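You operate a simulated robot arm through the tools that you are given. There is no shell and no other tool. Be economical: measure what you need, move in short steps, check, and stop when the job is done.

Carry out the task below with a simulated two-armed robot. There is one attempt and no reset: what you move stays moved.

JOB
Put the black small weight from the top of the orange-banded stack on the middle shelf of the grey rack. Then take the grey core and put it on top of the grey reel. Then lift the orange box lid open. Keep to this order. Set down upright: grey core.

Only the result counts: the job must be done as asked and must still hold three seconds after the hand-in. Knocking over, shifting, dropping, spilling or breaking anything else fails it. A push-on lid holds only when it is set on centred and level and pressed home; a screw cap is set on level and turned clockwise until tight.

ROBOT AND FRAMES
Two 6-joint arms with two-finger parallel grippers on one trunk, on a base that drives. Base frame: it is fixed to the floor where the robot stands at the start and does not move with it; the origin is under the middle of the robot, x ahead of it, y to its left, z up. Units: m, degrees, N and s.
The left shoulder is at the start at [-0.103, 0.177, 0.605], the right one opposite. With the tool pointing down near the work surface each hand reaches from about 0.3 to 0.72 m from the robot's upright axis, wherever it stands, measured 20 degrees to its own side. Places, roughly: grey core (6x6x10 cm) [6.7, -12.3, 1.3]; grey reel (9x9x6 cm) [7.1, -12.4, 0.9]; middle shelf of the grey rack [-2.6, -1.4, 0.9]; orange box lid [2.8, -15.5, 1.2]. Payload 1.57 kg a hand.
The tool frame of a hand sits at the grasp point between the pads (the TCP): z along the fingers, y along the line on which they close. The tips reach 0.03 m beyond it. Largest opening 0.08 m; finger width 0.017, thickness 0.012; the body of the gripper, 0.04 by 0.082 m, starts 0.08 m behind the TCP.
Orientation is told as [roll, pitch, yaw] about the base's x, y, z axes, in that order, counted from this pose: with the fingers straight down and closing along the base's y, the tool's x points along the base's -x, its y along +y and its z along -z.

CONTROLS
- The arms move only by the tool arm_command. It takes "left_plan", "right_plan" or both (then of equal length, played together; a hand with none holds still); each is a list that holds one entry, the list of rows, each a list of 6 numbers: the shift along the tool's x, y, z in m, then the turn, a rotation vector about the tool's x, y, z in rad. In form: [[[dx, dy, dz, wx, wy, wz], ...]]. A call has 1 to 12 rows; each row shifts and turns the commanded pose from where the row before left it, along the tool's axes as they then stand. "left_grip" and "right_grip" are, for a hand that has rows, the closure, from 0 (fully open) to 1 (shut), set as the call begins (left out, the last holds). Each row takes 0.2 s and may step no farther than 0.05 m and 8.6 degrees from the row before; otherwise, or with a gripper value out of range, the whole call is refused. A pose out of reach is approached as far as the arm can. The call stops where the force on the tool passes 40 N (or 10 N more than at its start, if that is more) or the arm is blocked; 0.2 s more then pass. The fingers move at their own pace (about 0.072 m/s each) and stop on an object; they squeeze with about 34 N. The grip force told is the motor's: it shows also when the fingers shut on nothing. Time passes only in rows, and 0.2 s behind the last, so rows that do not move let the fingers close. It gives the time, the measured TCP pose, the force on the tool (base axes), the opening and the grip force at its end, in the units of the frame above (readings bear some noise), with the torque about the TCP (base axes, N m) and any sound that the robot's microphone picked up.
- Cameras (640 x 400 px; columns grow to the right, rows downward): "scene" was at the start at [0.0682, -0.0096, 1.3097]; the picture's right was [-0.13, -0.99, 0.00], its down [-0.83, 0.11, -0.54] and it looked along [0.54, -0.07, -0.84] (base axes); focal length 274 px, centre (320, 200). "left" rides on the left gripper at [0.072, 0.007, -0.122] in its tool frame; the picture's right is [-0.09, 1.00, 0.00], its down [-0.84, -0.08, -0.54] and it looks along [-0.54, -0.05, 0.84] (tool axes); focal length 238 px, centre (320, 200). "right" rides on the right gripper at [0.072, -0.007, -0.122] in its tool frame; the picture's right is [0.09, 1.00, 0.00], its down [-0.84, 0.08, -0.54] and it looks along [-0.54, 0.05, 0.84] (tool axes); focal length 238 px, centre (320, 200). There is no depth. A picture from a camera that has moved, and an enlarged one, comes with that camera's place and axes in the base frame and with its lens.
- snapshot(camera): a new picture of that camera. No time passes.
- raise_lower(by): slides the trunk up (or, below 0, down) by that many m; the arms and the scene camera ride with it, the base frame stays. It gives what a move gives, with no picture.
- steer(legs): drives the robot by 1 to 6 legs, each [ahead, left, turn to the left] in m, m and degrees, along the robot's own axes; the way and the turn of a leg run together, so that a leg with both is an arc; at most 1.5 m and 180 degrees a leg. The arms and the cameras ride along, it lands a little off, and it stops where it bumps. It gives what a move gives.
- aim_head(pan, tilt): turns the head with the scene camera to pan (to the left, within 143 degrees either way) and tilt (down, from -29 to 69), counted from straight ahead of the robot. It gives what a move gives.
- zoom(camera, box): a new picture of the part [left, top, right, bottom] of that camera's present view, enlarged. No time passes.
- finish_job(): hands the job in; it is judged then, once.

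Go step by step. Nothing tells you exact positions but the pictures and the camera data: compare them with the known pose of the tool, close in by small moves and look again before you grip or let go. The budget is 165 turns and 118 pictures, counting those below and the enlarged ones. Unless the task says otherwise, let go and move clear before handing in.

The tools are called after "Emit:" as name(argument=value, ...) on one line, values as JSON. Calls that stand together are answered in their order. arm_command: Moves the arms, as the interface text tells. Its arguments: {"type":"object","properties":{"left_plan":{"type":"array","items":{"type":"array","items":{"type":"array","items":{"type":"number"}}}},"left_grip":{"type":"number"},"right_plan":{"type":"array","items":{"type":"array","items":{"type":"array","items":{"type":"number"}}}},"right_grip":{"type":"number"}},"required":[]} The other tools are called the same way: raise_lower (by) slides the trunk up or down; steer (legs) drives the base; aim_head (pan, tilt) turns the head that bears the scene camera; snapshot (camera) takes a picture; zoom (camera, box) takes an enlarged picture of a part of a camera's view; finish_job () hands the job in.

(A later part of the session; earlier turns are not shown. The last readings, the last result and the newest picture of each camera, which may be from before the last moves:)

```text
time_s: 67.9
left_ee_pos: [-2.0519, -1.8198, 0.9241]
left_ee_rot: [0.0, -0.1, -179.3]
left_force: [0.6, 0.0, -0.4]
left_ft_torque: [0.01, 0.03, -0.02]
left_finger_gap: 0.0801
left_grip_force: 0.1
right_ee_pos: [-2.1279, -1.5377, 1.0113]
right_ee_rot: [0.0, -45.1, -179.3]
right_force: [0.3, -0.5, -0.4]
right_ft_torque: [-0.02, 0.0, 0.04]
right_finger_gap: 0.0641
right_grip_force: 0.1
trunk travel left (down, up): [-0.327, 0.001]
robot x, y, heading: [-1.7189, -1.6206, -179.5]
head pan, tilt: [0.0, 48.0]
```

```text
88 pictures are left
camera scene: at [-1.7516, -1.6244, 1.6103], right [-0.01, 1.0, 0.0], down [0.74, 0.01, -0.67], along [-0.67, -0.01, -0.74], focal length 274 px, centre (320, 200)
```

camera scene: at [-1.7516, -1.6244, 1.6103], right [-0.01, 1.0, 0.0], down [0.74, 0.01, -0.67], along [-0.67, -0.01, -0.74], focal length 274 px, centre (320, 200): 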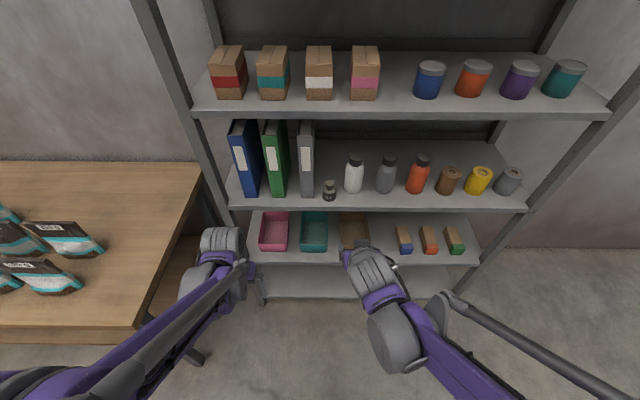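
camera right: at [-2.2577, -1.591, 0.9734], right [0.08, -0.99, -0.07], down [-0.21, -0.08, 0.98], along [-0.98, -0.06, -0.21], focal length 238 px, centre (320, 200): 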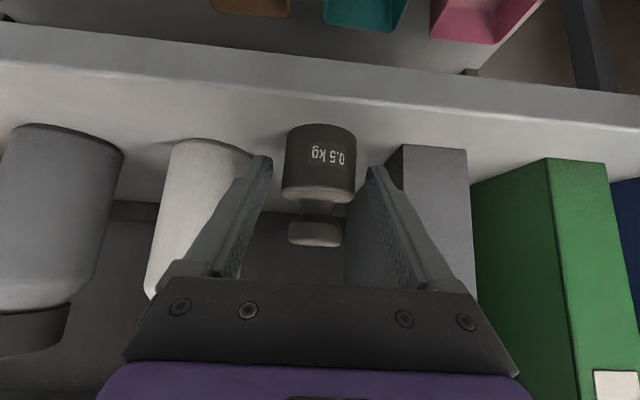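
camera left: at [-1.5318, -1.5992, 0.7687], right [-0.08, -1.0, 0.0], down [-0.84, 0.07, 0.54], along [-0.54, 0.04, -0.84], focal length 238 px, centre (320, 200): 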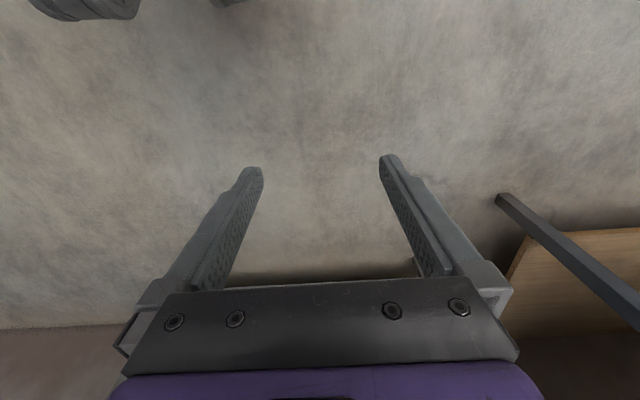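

The weight stands upright on the middle shelf and all neighbours are unmoved. I back off, turn towards -y, and look at the way to the next site.

Emit:
steer(legs=[[-0.65, 0, 0], [0, 0, 90]])

Emit:
aim_head(pan=0, tilt=15)

Emit:
snapshot(camera="scene")

Emit:
aim_head(pan=40, tilt=15)

Emit:
snapshot(camera="scene")

```text
time_s: 75.3
left_ee_pos: [-0.8874, -1.9512, 0.9254]
left_ee_rot: [-0.1, -0.1, -88.8]
left_force: [-0.4, -0.3, 1.0]
left_ft_torque: [0.01, 0.02, 0.02]
left_finger_gap: 0.0802
left_grip_force: 0.1
right_ee_pos: [-1.1698, -2.0292, 1.0116]
right_ee_rot: [0.0, -45.2, -88.9]
right_force: [0.3, 0.0, -0.8]
right_ft_torque: [-0.01, 0.0, 0.02]
right_finger_gap: 0.0642
right_grip_force: 0.1
trunk travel left (down, up): [-0.327, 0.001]
robot x, y, heading: [-1.0854, -1.617, -88.8]
head pan, tilt: [0.0, 48.0]
```

```text
time_s: 76.3
left_ee_pos: [-0.8861, -1.9507, 0.9237]
left_ee_rot: [0.0, 0.0, -88.9]
left_force: [1.0, -0.1, 0.6]
left_ft_torque: [-0.01, 0.03, 0.01]
left_finger_gap: 0.0799
left_grip_force: 0.0
right_ee_pos: [-1.1693, -2.0286, 1.0119]
right_ee_rot: [0.1, -45.0, -89.0]
right_force: [-1.0, 0.0, 0.5]
right_ft_torque: [0.01, 0.0, -0.01]
right_finger_gap: 0.064
right_grip_force: 0.1
trunk travel left (down, up): [-0.327, 0.001]
robot x, y, heading: [-1.0846, -1.621, -88.8]
head pan, tilt: [0.0, 15.0]
```

```text
87 pictures are left
camera scene: at [-1.0844, -1.6682, 1.6612], right [-1.0, -0.02, 0.0], down [-0.01, 0.26, -0.97], along [0.02, -0.97, -0.26], focal length 274 px, centre (320, 200)
```

scene: 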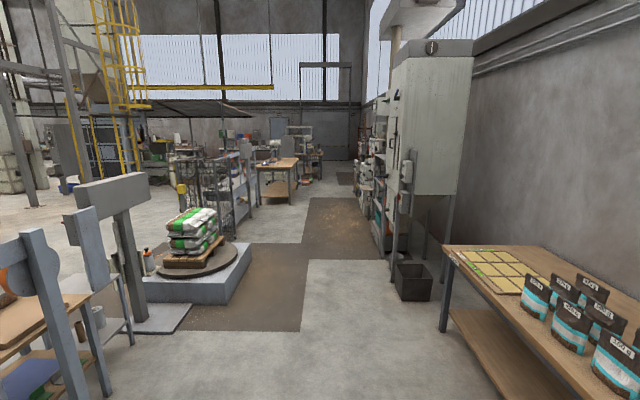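

```text
time_s: 77.4
left_ee_pos: [-0.8882, -1.9514, 0.9248]
left_ee_rot: [0.2, 0.0, -88.9]
left_force: [1.1, 0.2, 0.4]
left_ft_torque: [0.0, -0.01, -0.01]
left_finger_gap: 0.0803
left_grip_force: 0.0
right_ee_pos: [-1.1701, -2.0283, 1.0112]
right_ee_rot: [-0.1, -45.1, -89.0]
right_force: [-0.1, 0.2, 0.3]
right_ft_torque: [0.0, -0.01, -0.03]
right_finger_gap: 0.0641
right_grip_force: 0.1
trunk travel left (down, up): [-0.327, 0.001]
robot x, y, heading: [-1.0885, -1.6203, -88.8]
head pan, tilt: [40.0, 15.0]
```

```text
86 pictures are left
camera scene: at [-1.0249, -1.6452, 1.6613], right [-0.75, -0.66, 0.0], down [-0.17, 0.2, -0.97], along [0.63, -0.73, -0.26], focal length 274 px, centre (320, 200)
```

scene: 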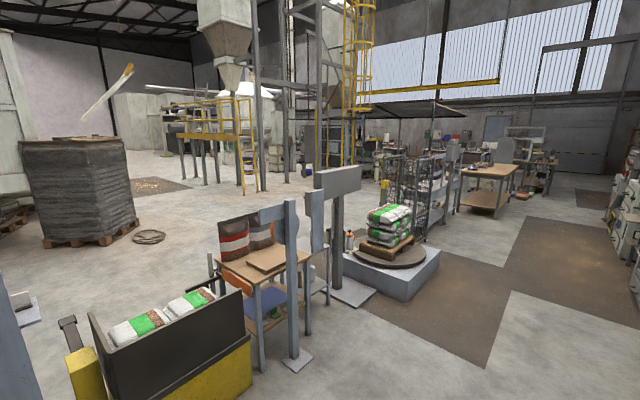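

A clear aisle runs along -y at x between about -1.75 and -0.15. I drive 4.5 m down it and look again.

Emit:
steer(legs=[[1.5, 0, -1.2], [1.5, 0, 0], [1.5, 0, 0]])

Emit:
aim_head(pan=0, tilt=15)

Emit:
snapshot(camera="scene")

Emit:
aim_head(pan=50, tilt=15)

Emit:
snapshot(camera="scene")

```text
time_s: 98.8
left_ee_pos: [-0.7154, -6.4269, 0.9244]
left_ee_rot: [0.0, 0.0, -87.4]
left_force: [0.5, 0.8, -0.4]
left_ft_torque: [0.02, 0.0, 0.01]
left_finger_gap: 0.08
left_grip_force: 0.0
right_ee_pos: [-0.9966, -6.5129, 1.0108]
right_ee_rot: [0.0, -45.1, -87.6]
right_force: [-0.4, 0.3, -0.8]
right_ft_torque: [0.01, -0.02, -0.01]
right_finger_gap: 0.0639
right_grip_force: 0.0
trunk travel left (down, up): [-0.327, 0.001]
robot x, y, heading: [-0.9204, -6.0995, -87.4]
head pan, tilt: [40.0, 15.0]
```

```text
time_s: 99.9
left_ee_pos: [-0.7151, -6.4273, 0.9245]
left_ee_rot: [0.0, 0.0, -87.5]
left_force: [0.7, -0.3, -0.4]
left_ft_torque: [0.02, -0.04, 0.0]
left_finger_gap: 0.08
left_grip_force: 0.1
right_ee_pos: [-0.9957, -6.5116, 1.0124]
right_ee_rot: [0.1, -45.2, -87.5]
right_force: [-0.4, -0.8, 0.4]
right_ft_torque: [-0.05, 0.03, -0.02]
right_finger_gap: 0.064
right_grip_force: 0.1
trunk travel left (down, up): [-0.327, 0.001]
robot x, y, heading: [-0.9209, -6.0991, -87.4]
head pan, tilt: [0.0, 15.0]
```

```text
85 pictures are left
camera scene: at [-0.9195, -6.1493, 1.6613], right [-1.0, -0.04, 0.0], down [-0.01, 0.26, -0.97], along [0.04, -0.96, -0.26], focal length 274 px, centre (320, 200)
```

scene: 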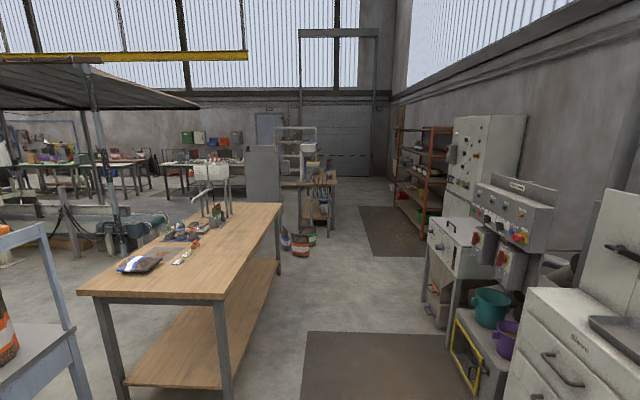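

```text
time_s: 101.0
left_ee_pos: [-0.7155, -6.428, 0.9237]
left_ee_rot: [0.0, 0.0, -87.6]
left_force: [-0.6, 0.6, 0.0]
left_ft_torque: [0.01, -0.01, -0.02]
left_finger_gap: 0.0799
left_grip_force: 0.0
right_ee_pos: [-0.9952, -6.5122, 1.0106]
right_ee_rot: [0.1, -45.1, -87.5]
right_force: [-0.9, 0.6, -0.3]
right_ft_torque: [0.02, -0.05, 0.02]
right_finger_gap: 0.064
right_grip_force: 0.0
trunk travel left (down, up): [-0.327, 0.001]
robot x, y, heading: [-0.9209, -6.0967, -87.6]
head pan, tilt: [50.0, 15.0]
```

```text
84 pictures are left
camera scene: at [-0.8495, -6.1129, 1.6613], right [-0.61, -0.79, 0.0], down [-0.21, 0.16, -0.97], along [0.77, -0.59, -0.26], focal length 274 px, centre (320, 200)
```

scene: 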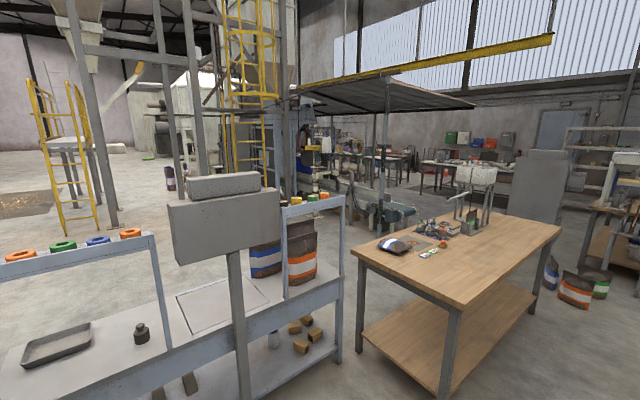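

The aisle continues between the workbench (x>-0.41) and cabinets (x<-1.65). I correct the heading and drive on to about y=-9.1, past the bench.

Emit:
steer(legs=[[0, 0.0, -5], [1.5, 0, 0], [1.4, 0, 0]])

Emit:
aim_head(pan=80, tilt=15)

Emit:
snapshot(camera="scene")

Emit:
aim_head(pan=25, tilt=15)

Emit:
snapshot(camera="scene")

```text
time_s: 115.6
left_ee_pos: [-0.8877, -9.3517, 0.9236]
left_ee_rot: [0.0, 0.0, -93.4]
left_force: [-0.5, 0.2, 0.4]
left_ft_torque: [0.01, -0.03, 0.03]
left_finger_gap: 0.0801
left_grip_force: 0.1
right_ee_pos: [-1.1746, -9.4076, 1.0118]
right_ee_rot: [0.1, -44.9, -93.4]
right_force: [0.2, 0.0, -0.6]
right_ft_torque: [-0.02, -0.05, 0.02]
right_finger_gap: 0.0637
right_grip_force: 0.1
trunk travel left (down, up): [-0.327, 0.001]
robot x, y, heading: [-1.0566, -9.0035, -93.4]
head pan, tilt: [50.0, 15.0]
```

```text
time_s: 116.5
left_ee_pos: [-0.8884, -9.3519, 0.9254]
left_ee_rot: [0.0, 0.1, -93.4]
left_force: [0.2, 0.8, 0.3]
left_ft_torque: [-0.01, 0.03, -0.01]
left_finger_gap: 0.0798
left_grip_force: 0.1
right_ee_pos: [-1.176, -9.4069, 1.0124]
right_ee_rot: [-0.1, -45.1, -93.4]
right_force: [0.1, 0.2, -0.1]
right_ft_torque: [0.06, -0.02, 0.01]
right_finger_gap: 0.064
right_grip_force: 0.2
trunk travel left (down, up): [-0.327, 0.001]
robot x, y, heading: [-1.0546, -9.0062, -93.3]
head pan, tilt: [80.0, 15.0]
```

```text
83 pictures are left
camera scene: at [-0.9657, -8.9832, 1.6613], right [-0.23, -0.97, 0.0], down [-0.25, 0.06, -0.97], along [0.94, -0.23, -0.26], focal length 274 px, centre (320, 200)
```

scene: 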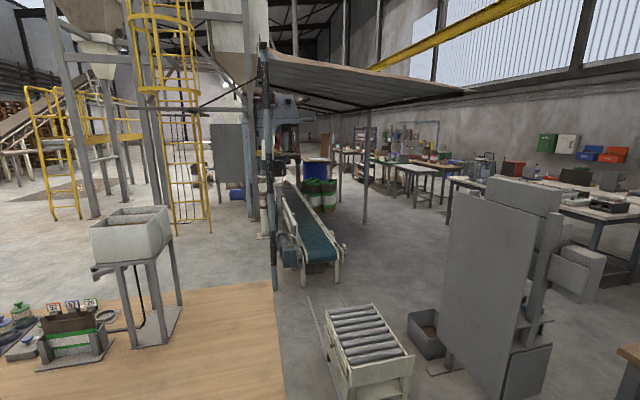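

```text
time_s: 117.8
left_ee_pos: [-0.8868, -9.3521, 0.9242]
left_ee_rot: [0.0, 0.0, -93.4]
left_force: [0.1, 0.4, 0.5]
left_ft_torque: [0.01, 0.0, 0.01]
left_finger_gap: 0.0799
left_grip_force: 0.0
right_ee_pos: [-1.1753, -9.4072, 1.0107]
right_ee_rot: [0.1, -45.0, -93.4]
right_force: [-0.5, 0.8, 0.3]
right_ft_torque: [-0.01, -0.02, 0.02]
right_finger_gap: 0.0641
right_grip_force: 0.0
trunk travel left (down, up): [-0.327, 0.001]
robot x, y, heading: [-1.0627, -9.0039, -93.2]
head pan, tilt: [25.0, 15.0]
```

```text
82 pictures are left
camera scene: at [-1.0222, -9.0483, 1.6613], right [-0.93, -0.37, 0.0], down [-0.1, 0.24, -0.97], along [0.36, -0.9, -0.26], focal length 274 px, centre (320, 200)
```

scene: 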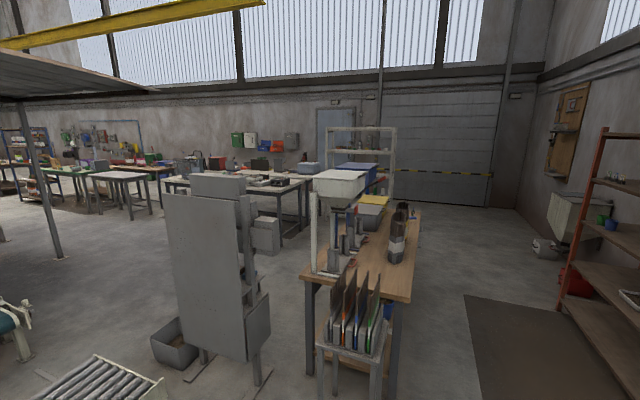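

The direct way left is cluttered; it looks better to pass the small bench on its right (x≈-1.6) and turn left beyond it. I check the right side first.

Emit:
aim_head(pan=-35, tilt=25)

Emit:
snapshot(camera="scene")

Emit:
aim_head(pan=10, tilt=10)

Emit:
zoom(camera="scene", box=[130, 120, 450, 320])

```text
time_s: 119.1
left_ee_pos: [-0.8874, -9.3523, 0.9244]
left_ee_rot: [0.0, -0.1, -93.4]
left_force: [-0.7, -0.3, 0.0]
left_ft_torque: [0.03, -0.04, 0.04]
left_finger_gap: 0.0798
left_grip_force: 0.0
right_ee_pos: [-1.1758, -9.4069, 1.0111]
right_ee_rot: [-0.1, -45.0, -93.4]
right_force: [0.2, -0.7, 0.0]
right_ft_torque: [0.05, -0.01, -0.02]
right_finger_gap: 0.0639
right_grip_force: 0.2
trunk travel left (down, up): [-0.327, 0.001]
robot x, y, heading: [-1.0588, -9.0068, -93.4]
head pan, tilt: [-35.0, 25.0]
```

```text
81 pictures are left
camera scene: at [-1.1138, -9.0337, 1.6451], right [-0.78, 0.62, 0.0], down [0.26, 0.33, -0.91], along [-0.56, -0.71, -0.42], focal length 274 px, centre (320, 200)
```

scene: 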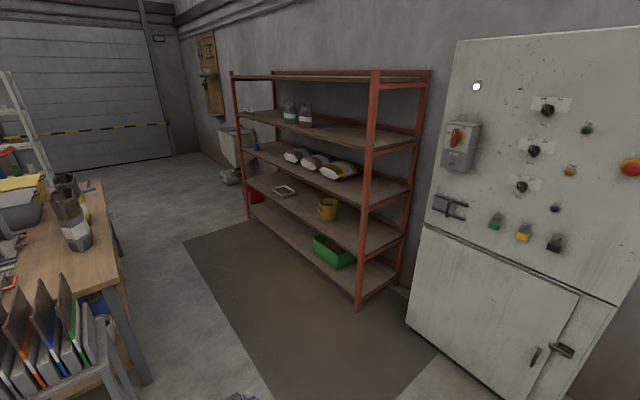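

```text
time_s: 120.2
left_ee_pos: [-0.8872, -9.3527, 0.9243]
left_ee_rot: [0.0, 0.0, -93.4]
left_force: [0.7, -0.2, 0.4]
left_ft_torque: [0.0, 0.0, -0.02]
left_finger_gap: 0.08
left_grip_force: 0.0
right_ee_pos: [-1.1754, -9.4068, 1.0114]
right_ee_rot: [0.0, -45.1, -93.3]
right_force: [-1.6, -0.2, 0.3]
right_ft_torque: [0.0, -0.02, -0.02]
right_finger_gap: 0.0639
right_grip_force: 0.1
trunk travel left (down, up): [-0.327, 0.001]
robot x, y, heading: [-1.0641, -9.0054, -93.2]
head pan, tilt: [10.0, 10.0]
```

```text
2.00 times, centred on (290, 220) of scene
camera zoom: at [-1.046, -9.0538, 1.6694], right [-0.99, -0.11, 0.0], down [-0.02, 0.17, -0.98], along [0.11, -0.98, -0.17], focal length 547 px, centre (380, 160)
```

zoom: 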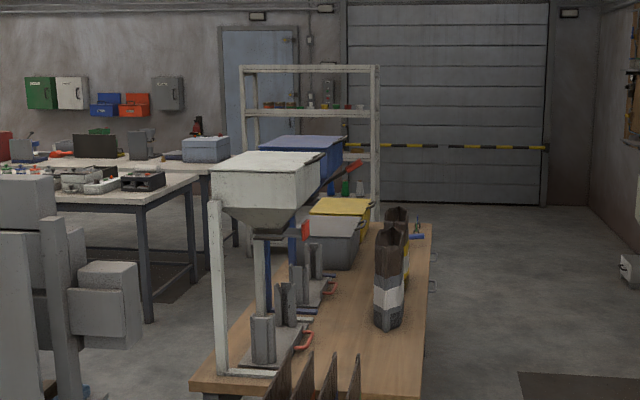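

The lane between bench and red shelf (x -1.0 to -2.3) is clear. I shift right and drive down to about y=-12.3, then look left.

Emit:
steer(legs=[[0, -0.53, 3], [1.5, 0, 0], [1.5, 0, 0], [0.3, 0, 0]])

Emit:
aim_head(pan=85, tilt=15)

Emit:
snapshot(camera="scene")

```text
time_s: 140.9
left_ee_pos: [-1.3819, -12.5906, 0.9235]
left_ee_rot: [0.0, 0.0, -89.7]
left_force: [-0.2, -0.5, -1.4]
left_ft_torque: [-0.02, -0.03, 0.0]
left_finger_gap: 0.0799
left_grip_force: 0.1
right_ee_pos: [-1.6649, -12.6662, 1.0106]
right_ee_rot: [0.0, -45.0, -89.7]
right_force: [0.5, 0.1, -0.1]
right_ft_torque: [0.01, 0.0, 0.0]
right_finger_gap: 0.0641
right_grip_force: 0.0
trunk travel left (down, up): [-0.327, 0.001]
robot x, y, heading: [-1.5785, -12.2604, -89.5]
head pan, tilt: [10.0, 10.0]
```

```text
time_s: 142.3
left_ee_pos: [-1.3831, -12.591, 0.924]
left_ee_rot: [0.0, -0.1, -89.6]
left_force: [-0.2, 0.2, -0.3]
left_ft_torque: [0.0, -0.02, 0.01]
left_finger_gap: 0.08
left_grip_force: 0.1
right_ee_pos: [-1.6656, -12.666, 1.0124]
right_ee_rot: [0.0, -45.0, -89.6]
right_force: [-0.3, -0.6, 0.1]
right_ft_torque: [-0.01, 0.02, 0.01]
right_finger_gap: 0.0639
right_grip_force: 0.0
trunk travel left (down, up): [-0.327, 0.001]
robot x, y, heading: [-1.5752, -12.2571, -89.6]
head pan, tilt: [85.0, 15.0]
```

```text
79 pictures are left
camera scene: at [-1.4841, -12.2208, 1.6613], right [-0.08, -1.0, 0.0], down [-0.26, 0.02, -0.97], along [0.96, -0.08, -0.26], focal length 274 px, centre (320, 200)
```

scene: 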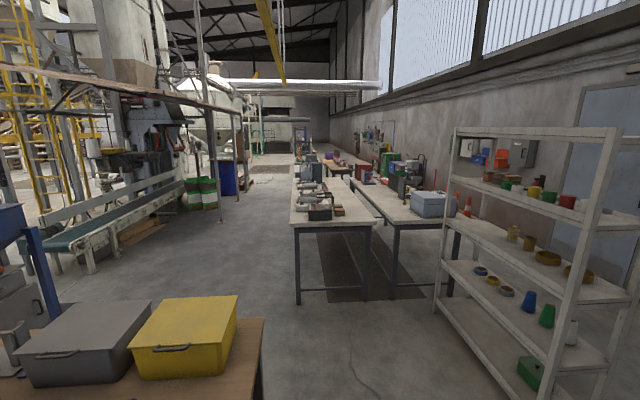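

There's an open passage: past the bench's end, then left of the table row. I go round the bench end and up beside the tables.

Emit:
steer(legs=[[0.5, 0, 0], [0, 0, 89.6], [1.5, 0, 0], [0.18, 0, 0]])

Emit:
aim_head(pan=60, tilt=30)

Emit:
snapshot(camera="scene")

```text
time_s: 157.2
left_ee_pos: [0.4078, -12.4522, 0.9231]
left_ee_rot: [0.0, -0.1, 4.4]
left_force: [0.1, 0.2, 0.1]
left_ft_torque: [-0.01, 0.02, 0.0]
left_finger_gap: 0.0799
left_grip_force: 0.2
right_ee_pos: [0.5011, -12.7309, 1.0107]
right_ee_rot: [0.0, -45.0, 4.3]
right_force: [-0.9, -0.2, -0.6]
right_ft_torque: [0.02, 0.02, 0.01]
right_finger_gap: 0.0638
right_grip_force: 0.0
trunk travel left (down, up): [-0.327, 0.001]
robot x, y, heading: [0.0885, -12.6702, 4.6]
head pan, tilt: [85.0, 15.0]
```

```text
time_s: 158.1
left_ee_pos: [0.409, -12.4532, 0.9242]
left_ee_rot: [0.2, 0.1, 4.3]
left_force: [0.9, 0.2, -0.7]
left_ft_torque: [0.0, -0.01, 0.05]
left_finger_gap: 0.0797
left_grip_force: 0.0
right_ee_pos: [0.5026, -12.7307, 1.0122]
right_ee_rot: [0.0, -45.1, 4.2]
right_force: [-0.1, 0.4, 0.3]
right_ft_torque: [-0.02, -0.01, 0.0]
right_finger_gap: 0.0639
right_grip_force: 0.0
trunk travel left (down, up): [-0.327, 0.001]
robot x, y, heading: [0.0861, -12.6683, 4.3]
head pan, tilt: [60.0, 30.0]
```

```text
78 pictures are left
camera scene: at [0.0835, -12.5925, 1.6372], right [0.9, -0.43, 0.0], down [-0.22, -0.45, -0.87], along [0.38, 0.78, -0.5], focal length 274 px, centre (320, 200)
```

scene: 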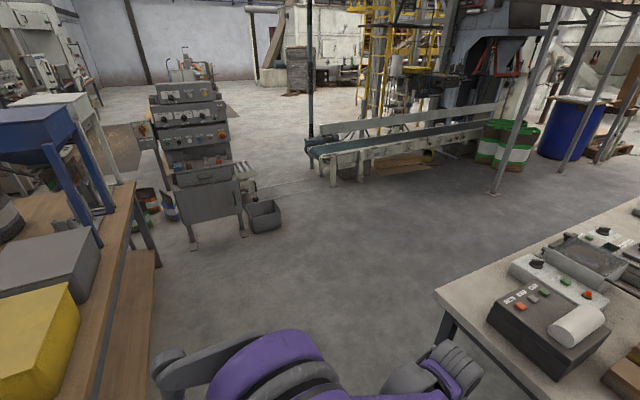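

The way is clear. I strafe to the lane centre (y≈-11.45), straighten, and drive along it.

Emit:
steer(legs=[[0, 1.22, -4.4], [1.5, 0, 0], [1.5, 0, 0]])

Emit:
aim_head(pan=0, tilt=15)

Emit:
snapshot(camera="scene")

Emit:
aim_head(pan=-70, tilt=20)

Emit:
snapshot(camera="scene")

```text
time_s: 183.3
left_ee_pos: [3.4301, -11.2077, 0.9228]
left_ee_rot: [0.1, 0.0, 0.6]
left_force: [-0.6, -0.5, 0.5]
left_ft_torque: [-0.01, -0.02, -0.02]
left_finger_gap: 0.08
left_grip_force: 0.0
right_ee_pos: [3.5064, -11.4906, 1.0116]
right_ee_rot: [-0.1, -45.0, 0.7]
right_force: [-0.4, 0.7, 0.0]
right_ft_torque: [-0.01, 0.03, -0.01]
right_finger_gap: 0.0637
right_grip_force: 0.0
trunk travel left (down, up): [-0.327, 0.001]
robot x, y, heading: [3.0954, -11.4041, 0.6]
head pan, tilt: [60.0, 30.0]
```

```text
time_s: 184.6
left_ee_pos: [3.4307, -11.2069, 0.9247]
left_ee_rot: [-0.1, 0.1, 0.7]
left_force: [0.2, -0.1, -1.2]
left_ft_torque: [0.04, -0.04, 0.0]
left_finger_gap: 0.08
left_grip_force: 0.1
right_ee_pos: [3.5068, -11.4901, 1.0114]
right_ee_rot: [0.0, -44.9, 0.7]
right_force: [0.2, 0.1, 0.0]
right_ft_torque: [-0.03, -0.01, 0.0]
right_finger_gap: 0.0641
right_grip_force: 0.1
trunk travel left (down, up): [-0.327, 0.001]
robot x, y, heading: [3.0958, -11.4016, 0.5]
head pan, tilt: [0.0, 15.0]
```

```text
77 pictures are left
camera scene: at [3.147, -11.4037, 1.6613], right [0.01, -1.0, 0.0], down [-0.26, 0.0, -0.97], along [0.97, 0.01, -0.26], focal length 274 px, centre (320, 200)
```

scene: 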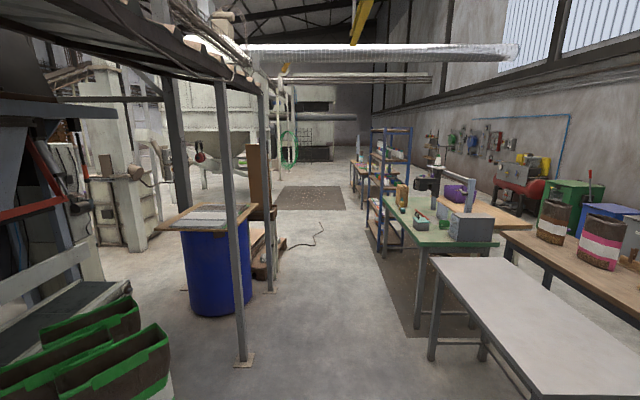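

```text
time_s: 186.1
left_ee_pos: [3.4312, -11.2078, 0.9238]
left_ee_rot: [0.1, 0.0, 0.8]
left_force: [0.1, 0.2, -0.8]
left_ft_torque: [0.0, 0.04, 0.01]
left_finger_gap: 0.0799
left_grip_force: 0.1
right_ee_pos: [3.5058, -11.49, 1.0121]
right_ee_rot: [0.0, -44.9, 0.7]
right_force: [0.9, -0.3, 0.2]
right_ft_torque: [0.0, 0.01, -0.01]
right_finger_gap: 0.0642
right_grip_force: 0.0
trunk travel left (down, up): [-0.327, 0.001]
robot x, y, heading: [3.0959, -11.4031, 0.6]
head pan, tilt: [-70.0, 20.0]
```

```text
76 pictures are left
camera scene: at [3.0864, -11.4919, 1.6532], right [-0.94, -0.35, 0.0], down [-0.12, 0.32, -0.94], along [0.33, -0.88, -0.34], focal length 274 px, centre (320, 200)
```

scene: 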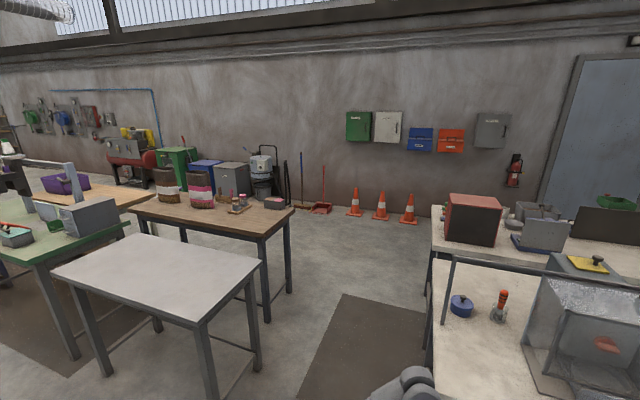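

The wall-mounted orange box is at the right, and the blue rack ahead at x≈6.7 should hold the core and reel. I drive on 2.4 m for a closer look.

Emit:
steer(legs=[[1.5, 0, -0.5], [0.9, 0, 0]])

Emit:
aim_head(pan=-35, tilt=25)

Emit:
snapshot(camera="scene")

```text
time_s: 198.0
left_ee_pos: [5.8772, -11.1867, 0.9245]
left_ee_rot: [-0.1, 0.0, 0.9]
left_force: [-0.6, -0.2, -0.1]
left_ft_torque: [0.02, -0.01, -0.01]
left_finger_gap: 0.08
left_grip_force: 0.0
right_ee_pos: [5.9538, -11.4699, 1.0115]
right_ee_rot: [0.0, -45.0, 0.9]
right_force: [0.5, 0.7, -0.4]
right_ft_torque: [0.02, -0.01, 0.01]
right_finger_gap: 0.0638
right_grip_force: 0.1
trunk travel left (down, up): [-0.327, 0.001]
robot x, y, heading: [5.5465, -11.3833, 0.9]
head pan, tilt: [-70.0, 20.0]
```

```text
time_s: 199.0
left_ee_pos: [5.8772, -11.1877, 0.924]
left_ee_rot: [-0.1, 0.1, 0.8]
left_force: [-0.2, 0.3, -0.3]
left_ft_torque: [0.01, -0.01, 0.0]
left_finger_gap: 0.08
left_grip_force: 0.0
right_ee_pos: [5.9529, -11.469, 1.0118]
right_ee_rot: [0.1, -45.0, 0.8]
right_force: [0.1, -0.3, -0.5]
right_ft_torque: [-0.01, -0.01, 0.0]
right_finger_gap: 0.0639
right_grip_force: 0.0
trunk travel left (down, up): [-0.327, 0.001]
robot x, y, heading: [5.5412, -11.3872, 0.9]
head pan, tilt: [-35.0, 25.0]
```

```text
75 pictures are left
camera scene: at [5.5769, -11.4377, 1.6451], right [-0.56, -0.83, 0.0], down [-0.35, 0.24, -0.91], along [0.75, -0.51, -0.42], focal length 274 px, centre (320, 200)
```

scene: 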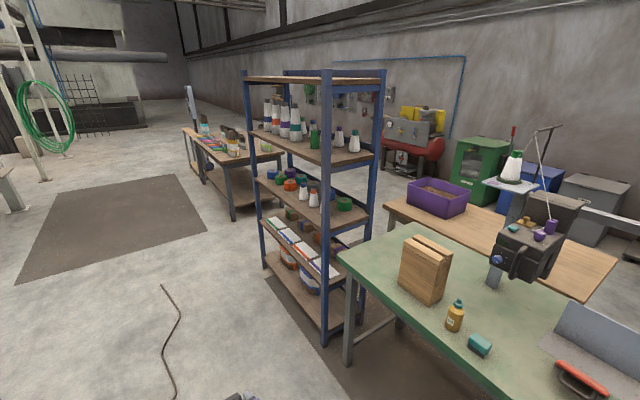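

The rack's front faces +y (y≈-12.17, x 6.6–7.55). A cable lies on the floor near where I'd stand, so I zoom there and into the shelves.

Emit:
zoom(camera="scene", box=[235, 70, 395, 230])

Emit:
aim_head(pan=-8, tilt=40)

Emit:
snapshot(camera="scene")

```text
2.50 times, centred on (315, 150) of scene
camera zoom: at [5.5769, -11.4377, 1.6451], right [-0.56, -0.83, 0.0], down [-0.35, 0.24, -0.91], along [0.75, -0.51, -0.42], focal length 684 px, centre (332, 325)
```

zoom: 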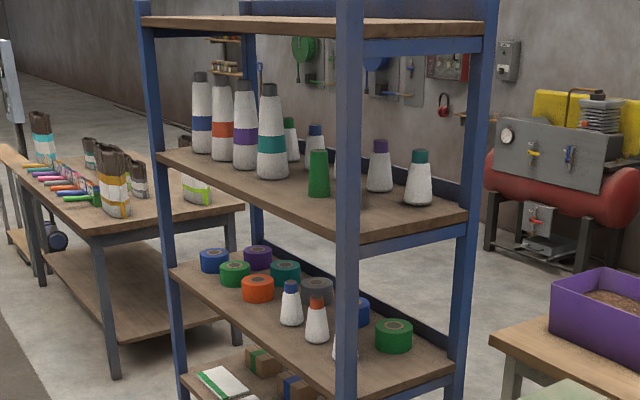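

```text
time_s: 199.9
left_ee_pos: [5.8763, -11.1877, 0.9239]
left_ee_rot: [0.0, 0.0, 1.0]
left_force: [0.3, 0.2, 0.2]
left_ft_torque: [0.01, 0.0, 0.01]
left_finger_gap: 0.0801
left_grip_force: 0.2
right_ee_pos: [5.9553, -11.469, 1.0117]
right_ee_rot: [0.1, -45.0, 0.9]
right_force: [-0.1, -0.2, -0.6]
right_ft_torque: [0.01, 0.02, 0.01]
right_finger_gap: 0.064
right_grip_force: 0.0
trunk travel left (down, up): [-0.327, 0.001]
robot x, y, heading: [5.5402, -11.3876, 1.1]
head pan, tilt: [-8.0, 40.0]
```

```text
73 pictures are left
camera scene: at [5.5851, -11.3966, 1.6218], right [-0.12, -0.99, 0.0], down [-0.64, 0.08, -0.77], along [0.76, -0.1, -0.64], focal length 274 px, centre (320, 200)
```

scene: 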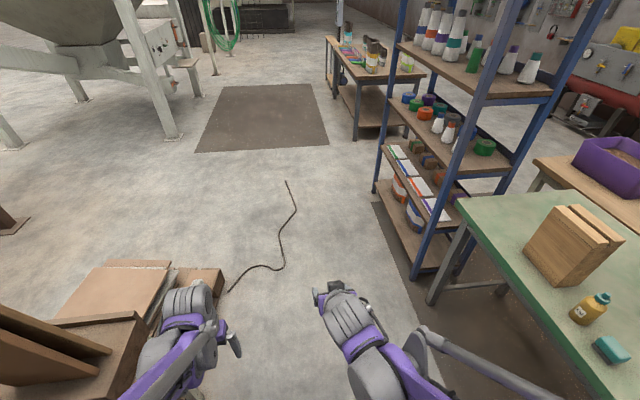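

The reels and cores are on two shelves of the blue rack. I turn to face it here (clear of the rack), move forward 0.2 m and strafe along to stand before it.

Emit:
steer(legs=[[0, 0, -91], [0.2, 0, 0], [0, 1.3, 0]])

Emit:
aim_head(pan=0, tilt=35)

Emit:
snapshot(camera="scene")

```text
time_s: 216.6
left_ee_pos: [7.0535, -11.8729, 0.9244]
left_ee_rot: [0.0, 0.0, -87.8]
left_force: [0.3, -0.6, 0.0]
left_ft_torque: [0.02, -0.01, -0.01]
left_finger_gap: 0.0802
left_grip_force: 0.0
right_ee_pos: [6.7737, -11.9551, 1.0115]
right_ee_rot: [-0.1, -45.0, -87.8]
right_force: [0.5, -0.2, 0.0]
right_ft_torque: [0.03, -0.02, -0.01]
right_finger_gap: 0.064
right_grip_force: 0.0
trunk travel left (down, up): [-0.327, 0.001]
robot x, y, heading: [6.8499, -11.5405, -87.9]
head pan, tilt: [-8.0, 40.0]
```

```text
time_s: 217.3
left_ee_pos: [7.0548, -11.8706, 0.9256]
left_ee_rot: [0.0, -0.1, -87.9]
left_force: [-0.3, 0.6, -0.1]
left_ft_torque: [0.02, -0.05, -0.02]
left_finger_gap: 0.08
left_grip_force: 0.1
right_ee_pos: [6.7731, -11.9549, 1.0113]
right_ee_rot: [0.0, -45.0, -87.8]
right_force: [-0.2, -0.6, 0.4]
right_ft_torque: [0.0, 0.0, 0.0]
right_finger_gap: 0.0642
right_grip_force: 0.0
trunk travel left (down, up): [-0.327, 0.001]
robot x, y, heading: [6.8512, -11.5408, -87.9]
head pan, tilt: [0.0, 35.0]
```

```text
72 pictures are left
camera scene: at [6.8512, -11.5875, 1.6293], right [-1.0, -0.04, 0.0], down [-0.02, 0.57, -0.82], along [0.03, -0.82, -0.57], focal length 274 px, centre (320, 200)
```

scene: 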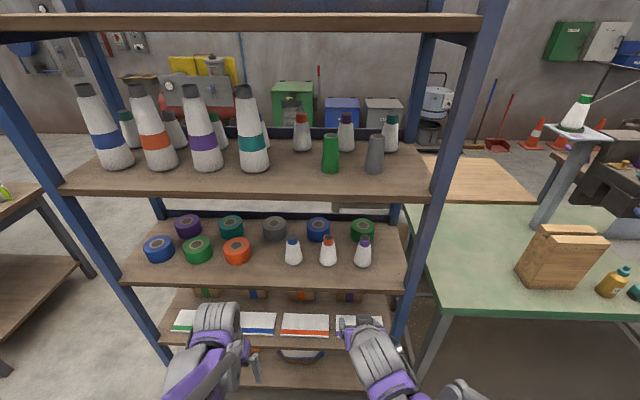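

I see the grey core on the upper shelf's front row (right end) and the grey reel in the back row of the shelf below, with a gap in front of it. I zoom for measurements.

Emit:
zoom(camera="scene", box=[290, 90, 450, 210])

Emit:
zoom(camera="scene", box=[180, 190, 380, 310])

```text
3.33 times, centred on (370, 150) of scene
camera zoom: at [6.8512, -11.5875, 1.6293], right [-1.0, -0.04, 0.0], down [-0.02, 0.57, -0.82], along [0.03, -0.82, -0.57], focal length 912 px, centre (153, 367)
```

zoom: 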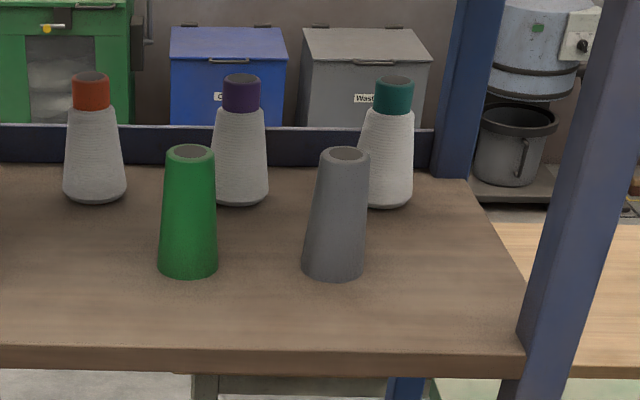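

```text
3.20 times, centred on (280, 250) of scene
camera zoom: at [6.8512, -11.5875, 1.6293], right [-1.0, -0.04, 0.0], down [-0.02, 0.57, -0.82], along [0.03, -0.82, -0.57], focal length 875 px, centre (448, 40)
```

zoom: 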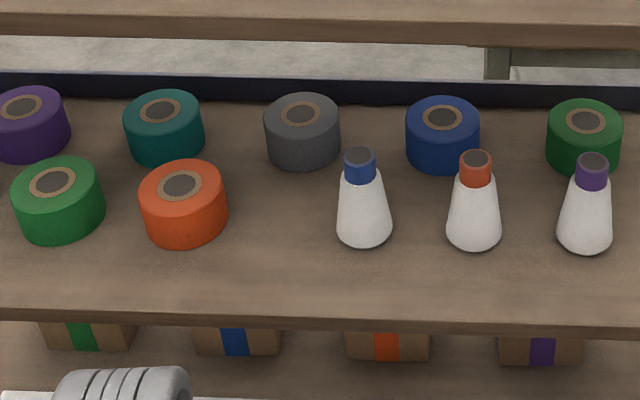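

I have first estimates but depth is uncertain. I lower the trunk 0.2 m for a second viewpoint and triangulate.

Emit:
raise_lower(by=-0.2)

Emit:
zoom(camera="scene", box=[290, 10, 450, 130])

Emit:
zoom(camera="scene", box=[180, 120, 380, 240])

Emit:
snapshot(camera="right")

```text
time_s: 219.4
left_ee_pos: [7.0544, -11.8715, 0.7252]
left_ee_rot: [0.1, 0.0, -87.9]
left_force: [0.4, 0.2, 0.1]
left_ft_torque: [-0.01, -0.03, 0.0]
left_finger_gap: 0.0797
left_grip_force: 0.1
right_ee_pos: [6.7725, -11.9559, 0.8112]
right_ee_rot: [0.0, -45.1, -87.8]
right_force: [-0.3, -1.1, -0.9]
right_ft_torque: [-0.01, 0.0, 0.03]
right_finger_gap: 0.0639
right_grip_force: 0.0
trunk travel left (down, up): [-0.127, 0.201]
robot x, y, heading: [6.8512, -11.5443, -87.8]
head pan, tilt: [0.0, 35.0]
```

```text
3.33 times, centred on (370, 70) of scene
camera zoom: at [6.8519, -11.6034, 1.4259], right [-1.0, -0.04, 0.0], down [-0.02, 0.57, -0.82], along [0.03, -0.82, -0.57], focal length 912 px, centre (153, 633)
```

zoom: 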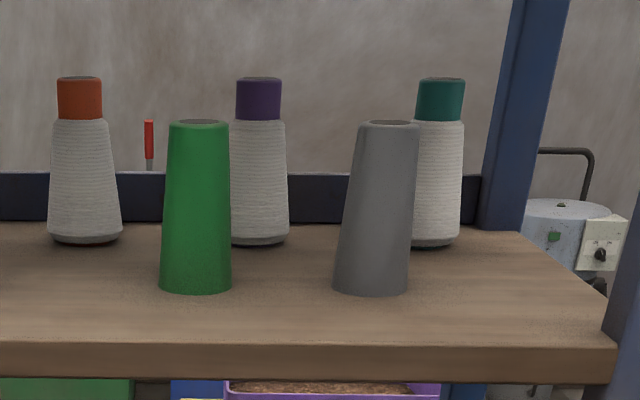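

```text
3.20 times, centred on (280, 180) of scene
camera zoom: at [6.8519, -11.6034, 1.4259], right [-1.0, -0.04, 0.0], down [-0.02, 0.57, -0.82], along [0.03, -0.82, -0.57], focal length 875 px, centre (448, 264)
```

zoom: 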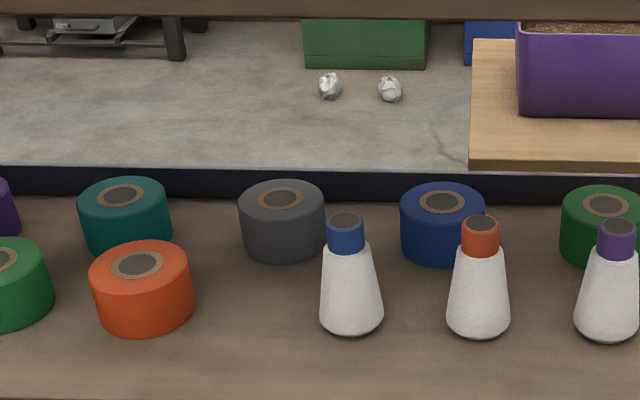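

```text
67 pictures are left
camera right: at [6.7617, -11.8177, 0.846], right [0.99, 0.1, -0.07], down [0.09, -0.2, 0.98], along [0.09, -0.97, -0.21], focal length 238 px, centre (320, 200)
```

right: 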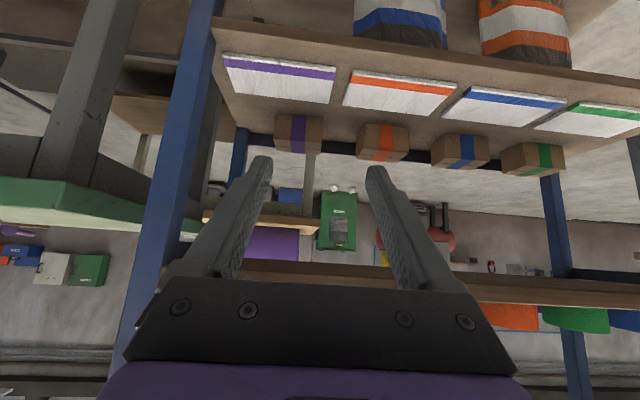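

Triangulation gives: core at x≈6.723, y≈-12.275, z 1.257–1.36 (54 mm tapering to 43 mm); reel top centre ≈ [7.068, -12.43, 0.927], with a 13 cm gap in front of it. I raise the trunk again and lift the right hand with fingers at 25° below horizontal.

Emit:
raise_lower(by=0.2)

Emit:
arm_command(right_plan=[[[-0.0311, 0, -0.0311, 0, 0, 0], [-0.0311, 0, -0.0311, 0, 0, 0], [-0.0311, 0, -0.0311, 0, 0, 0], [-0.0311, 0, -0.0311, 0, 0, 0], [-0.0311, 0, -0.0311, 0, 0, 0], [-0.0311, 0, -0.0311, 0, 0, 0], [-0.0311, 0, -0.0311, 0, 0, 0], [0, 0, 0, 0, -0.1164, 0], [0, 0, 0, 0, -0.1164, 0], [0, 0, 0, 0, -0.1164, 0], [0, 0, 0, 0, 0, 0]]], right_grip=0)

Emit:
snapshot(camera="right")

Emit:
snapshot(camera="scene")

```text
time_s: 221.6
left_ee_pos: [7.0543, -11.8705, 0.9237]
left_ee_rot: [0.0, 0.1, -87.7]
left_force: [-0.1, -0.8, -0.8]
left_ft_torque: [0.01, 0.01, -0.02]
left_finger_gap: 0.0802
left_grip_force: 0.0
right_ee_pos: [6.7728, -11.9537, 1.0111]
right_ee_rot: [0.0, -45.0, -87.8]
right_force: [0.1, 0.3, 0.3]
right_ft_torque: [-0.05, 0.0, -0.01]
right_finger_gap: 0.0639
right_grip_force: 0.1
trunk travel left (down, up): [-0.327, 0.001]
robot x, y, heading: [6.8515, -11.5386, -88.0]
head pan, tilt: [0.0, 35.0]
```

```text
time_s: 224.0
left_ee_pos: [7.0544, -11.8721, 0.9242]
left_ee_rot: [0.1, 0.0, -87.8]
left_force: [0.2, -0.3, -0.2]
left_ft_torque: [0.02, -0.01, -0.03]
left_finger_gap: 0.0799
left_grip_force: 0.1
right_ee_pos: [6.7734, -11.9559, 1.3191]
right_ee_rot: [-0.1, -65.2, -87.7]
right_force: [0.5, -0.4, 0.3]
right_ft_torque: [0.0, -0.02, -0.02]
right_finger_gap: 0.0799
right_grip_force: 0.2
trunk travel left (down, up): [-0.327, 0.001]
robot x, y, heading: [6.8528, -11.5392, -87.5]
head pan, tilt: [0.0, 35.0]
```

```text
66 pictures are left
camera right: at [6.7615, -11.8144, 1.3051], right [0.99, 0.08, -0.08], down [0.07, 0.14, 0.99], along [0.09, -0.99, 0.14], focal length 238 px, centre (320, 200)
```

right: 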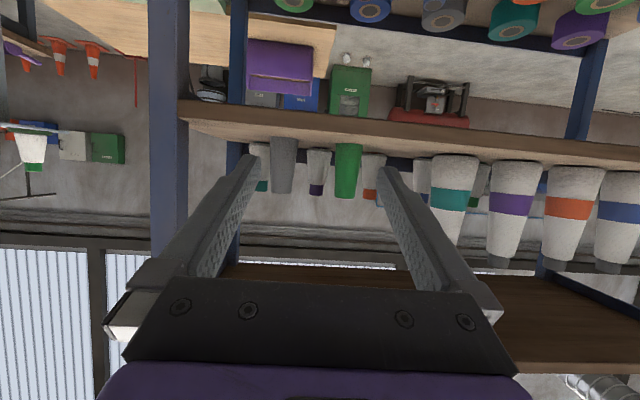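

```text
65 pictures are left
camera scene: at [6.8514, -11.5877, 1.6293], right [-1.0, -0.04, 0.0], down [-0.02, 0.57, -0.82], along [0.03, -0.82, -0.57], focal length 274 px, centre (320, 200)
```

scene: 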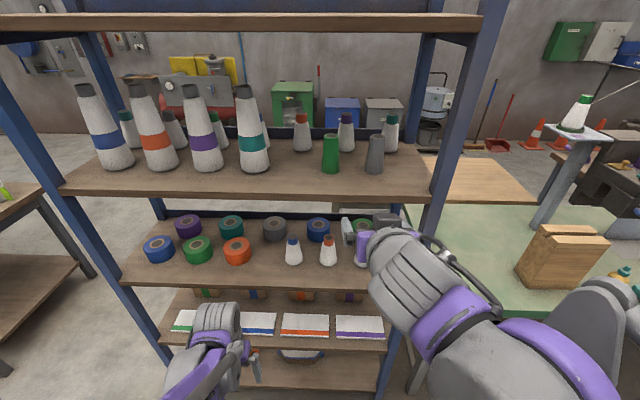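

The core is where I computed it. I drive 0.12 m closer and look again with the hand camera.

Emit:
steer(legs=[[0.12, 0, -2.0]])

Emit:
snapshot(camera="right")

```text
time_s: 225.2
left_ee_pos: [7.0451, -11.9927, 0.9246]
left_ee_rot: [0.0, 0.0, -89.8]
left_force: [0.7, 0.2, 0.2]
left_ft_torque: [0.03, -0.02, -0.02]
left_finger_gap: 0.08
left_grip_force: 0.0
right_ee_pos: [6.7608, -12.0668, 1.3189]
right_ee_rot: [-0.1, -65.2, -89.7]
right_force: [0.7, -0.1, 0.5]
right_ft_torque: [0.02, 0.01, -0.05]
right_finger_gap: 0.08
right_grip_force: 0.1
trunk travel left (down, up): [-0.327, 0.001]
robot x, y, heading: [6.8498, -11.6577, -89.8]
head pan, tilt: [0.0, 35.0]
```

```text
64 pictures are left
camera right: at [6.7544, -11.9254, 1.3048], right [1.0, 0.04, -0.08], down [0.08, 0.14, 0.99], along [0.05, -0.99, 0.13], focal length 238 px, centre (320, 200)
```

right: 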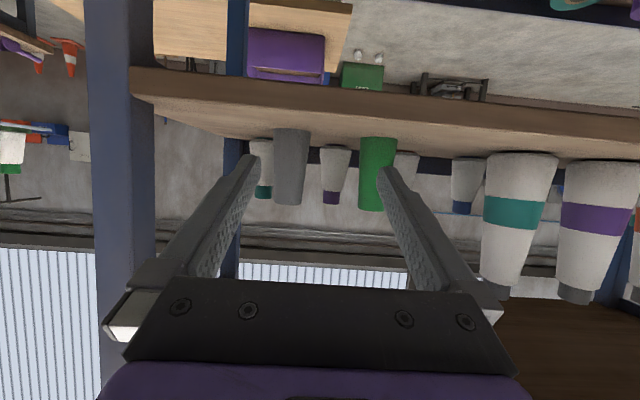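

The core lies at [6.7245, -12.275], z 1.255–1.36. I align sideways and advance most of the way, then check.

Emit:
arm_command(right_plan=[[[0, -0.037, 0, 0, 0, 0], [-0.0153, 0, 0.037, 0, 0, 0], [-0.0153, 0, 0.037, 0, 0, 0], [-0.0153, 0, 0.037, 0, 0, 0], [0, 0, 0, 0, 0, 0]]])

Emit:
snapshot(camera="right")

Emit:
zoom(camera="scene", box=[270, 80, 470, 230])

```text
time_s: 226.4
left_ee_pos: [7.0451, -11.9923, 0.9247]
left_ee_rot: [0.0, 0.0, -89.8]
left_force: [0.1, 0.7, 0.2]
left_ft_torque: [-0.01, 0.0, -0.03]
left_finger_gap: 0.0801
left_grip_force: 0.1
right_ee_pos: [6.7246, -12.1876, 1.3138]
right_ee_rot: [0.0, -65.1, -89.7]
right_force: [-0.3, 0.4, 0.2]
right_ft_torque: [0.02, 0.01, -0.02]
right_finger_gap: 0.0801
right_grip_force: 0.2
trunk travel left (down, up): [-0.327, 0.001]
robot x, y, heading: [6.8483, -11.6577, -89.7]
head pan, tilt: [0.0, 35.0]
```

```text
63 pictures are left
camera right: at [6.7175, -12.0456, 1.2998], right [1.0, 0.04, -0.08], down [0.08, 0.14, 0.99], along [0.05, -0.99, 0.14], focal length 238 px, centre (320, 200)
```

right: 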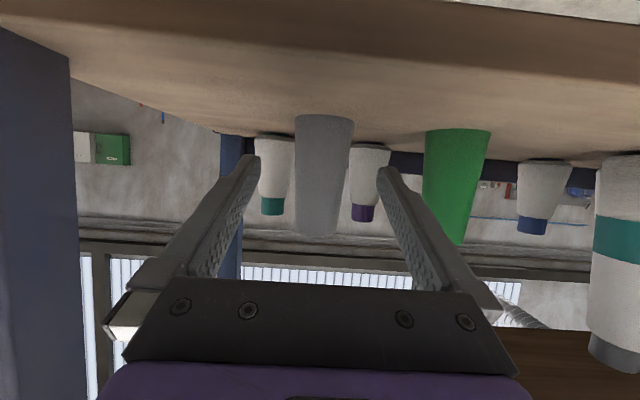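

```text
2.67 times, centred on (370, 155) of scene
camera zoom: at [6.8521, -11.7025, 1.6293], right [-1.0, 0.0, 0.0], down [0.0, 0.57, -0.82], along [0.0, -0.82, -0.57], focal length 730 px, centre (187, 320)
```

zoom: 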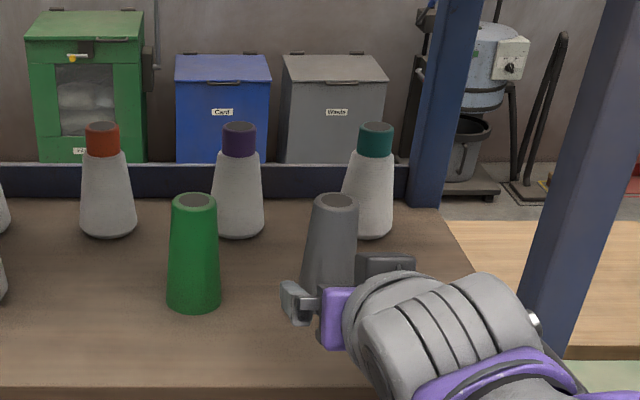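

The core is nearly centred between the fingers. I advance the last 7.5 cm and close.

Emit:
arm_command(right_plan=[[[-0.0139, 0.003, 0.0349, 0, 0, 0], [-0.0139, 0, 0.0349, 0, 0, 0], [0, 0, 0, 0, 0, 0]]])

Emit:
arm_command(right_plan=[[[0, 0, 0, 0, 0, 0], [0, 0, 0, 0, 0, 0], [0, 0, 0, 0, 0, 0], [0, 0, 0, 0, 0, 0]]], right_grip=1)

Emit:
snapshot(camera="right")

Emit:
zoom(camera="scene", box=[270, 80, 470, 230])

```text
time_s: 227.2
left_ee_pos: [7.043, -11.9941, 0.9245]
left_ee_rot: [0.0, -0.1, -89.8]
left_force: [-0.3, 0.6, -0.1]
left_ft_torque: [-0.04, 0.02, -0.03]
left_finger_gap: 0.08
left_grip_force: 0.0
right_ee_pos: [6.727, -12.2622, 1.312]
right_ee_rot: [-0.1, -65.2, -89.7]
right_force: [-1.1, -0.4, -0.4]
right_ft_torque: [0.02, 0.06, -0.03]
right_finger_gap: 0.0799
right_grip_force: 0.0
trunk travel left (down, up): [-0.327, 0.001]
robot x, y, heading: [6.8514, -11.6619, -89.8]
head pan, tilt: [0.0, 35.0]
```

```text
time_s: 228.2
left_ee_pos: [7.0456, -11.9945, 0.9248]
left_ee_rot: [0.1, 0.0, -89.7]
left_force: [0.0, -0.6, 0.4]
left_ft_torque: [-0.04, -0.01, -0.02]
left_finger_gap: 0.0802
left_grip_force: 0.1
right_ee_pos: [6.7261, -12.2609, 1.3123]
right_ee_rot: [-0.1, -65.1, -89.8]
right_force: [-0.7, -0.6, -0.2]
right_ft_torque: [0.01, 0.01, 0.0]
right_finger_gap: 0.0437
right_grip_force: 33.6
trunk travel left (down, up): [-0.327, 0.001]
robot x, y, heading: [6.851, -11.6598, -89.8]
head pan, tilt: [0.0, 35.0]
```

```text
61 pictures are left
camera right: at [6.7197, -12.1207, 1.2978], right [1.0, 0.04, -0.08], down [0.08, 0.14, 0.99], along [0.05, -0.99, 0.13], focal length 238 px, centre (320, 200)
```

right: 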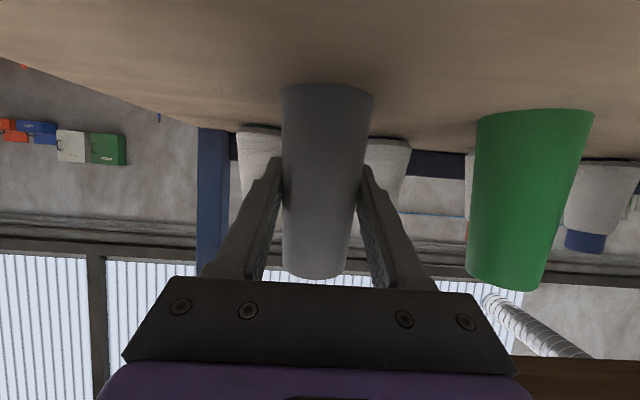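

```text
2.67 times, centred on (370, 155) of scene
camera zoom: at [6.8521, -11.7031, 1.6293], right [-1.0, 0.0, 0.0], down [0.0, 0.57, -0.82], along [0.0, -0.82, -0.57], focal length 730 px, centre (187, 320)
```

zoom: 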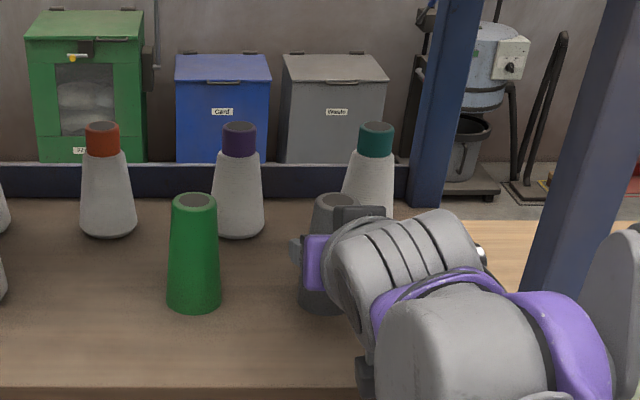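

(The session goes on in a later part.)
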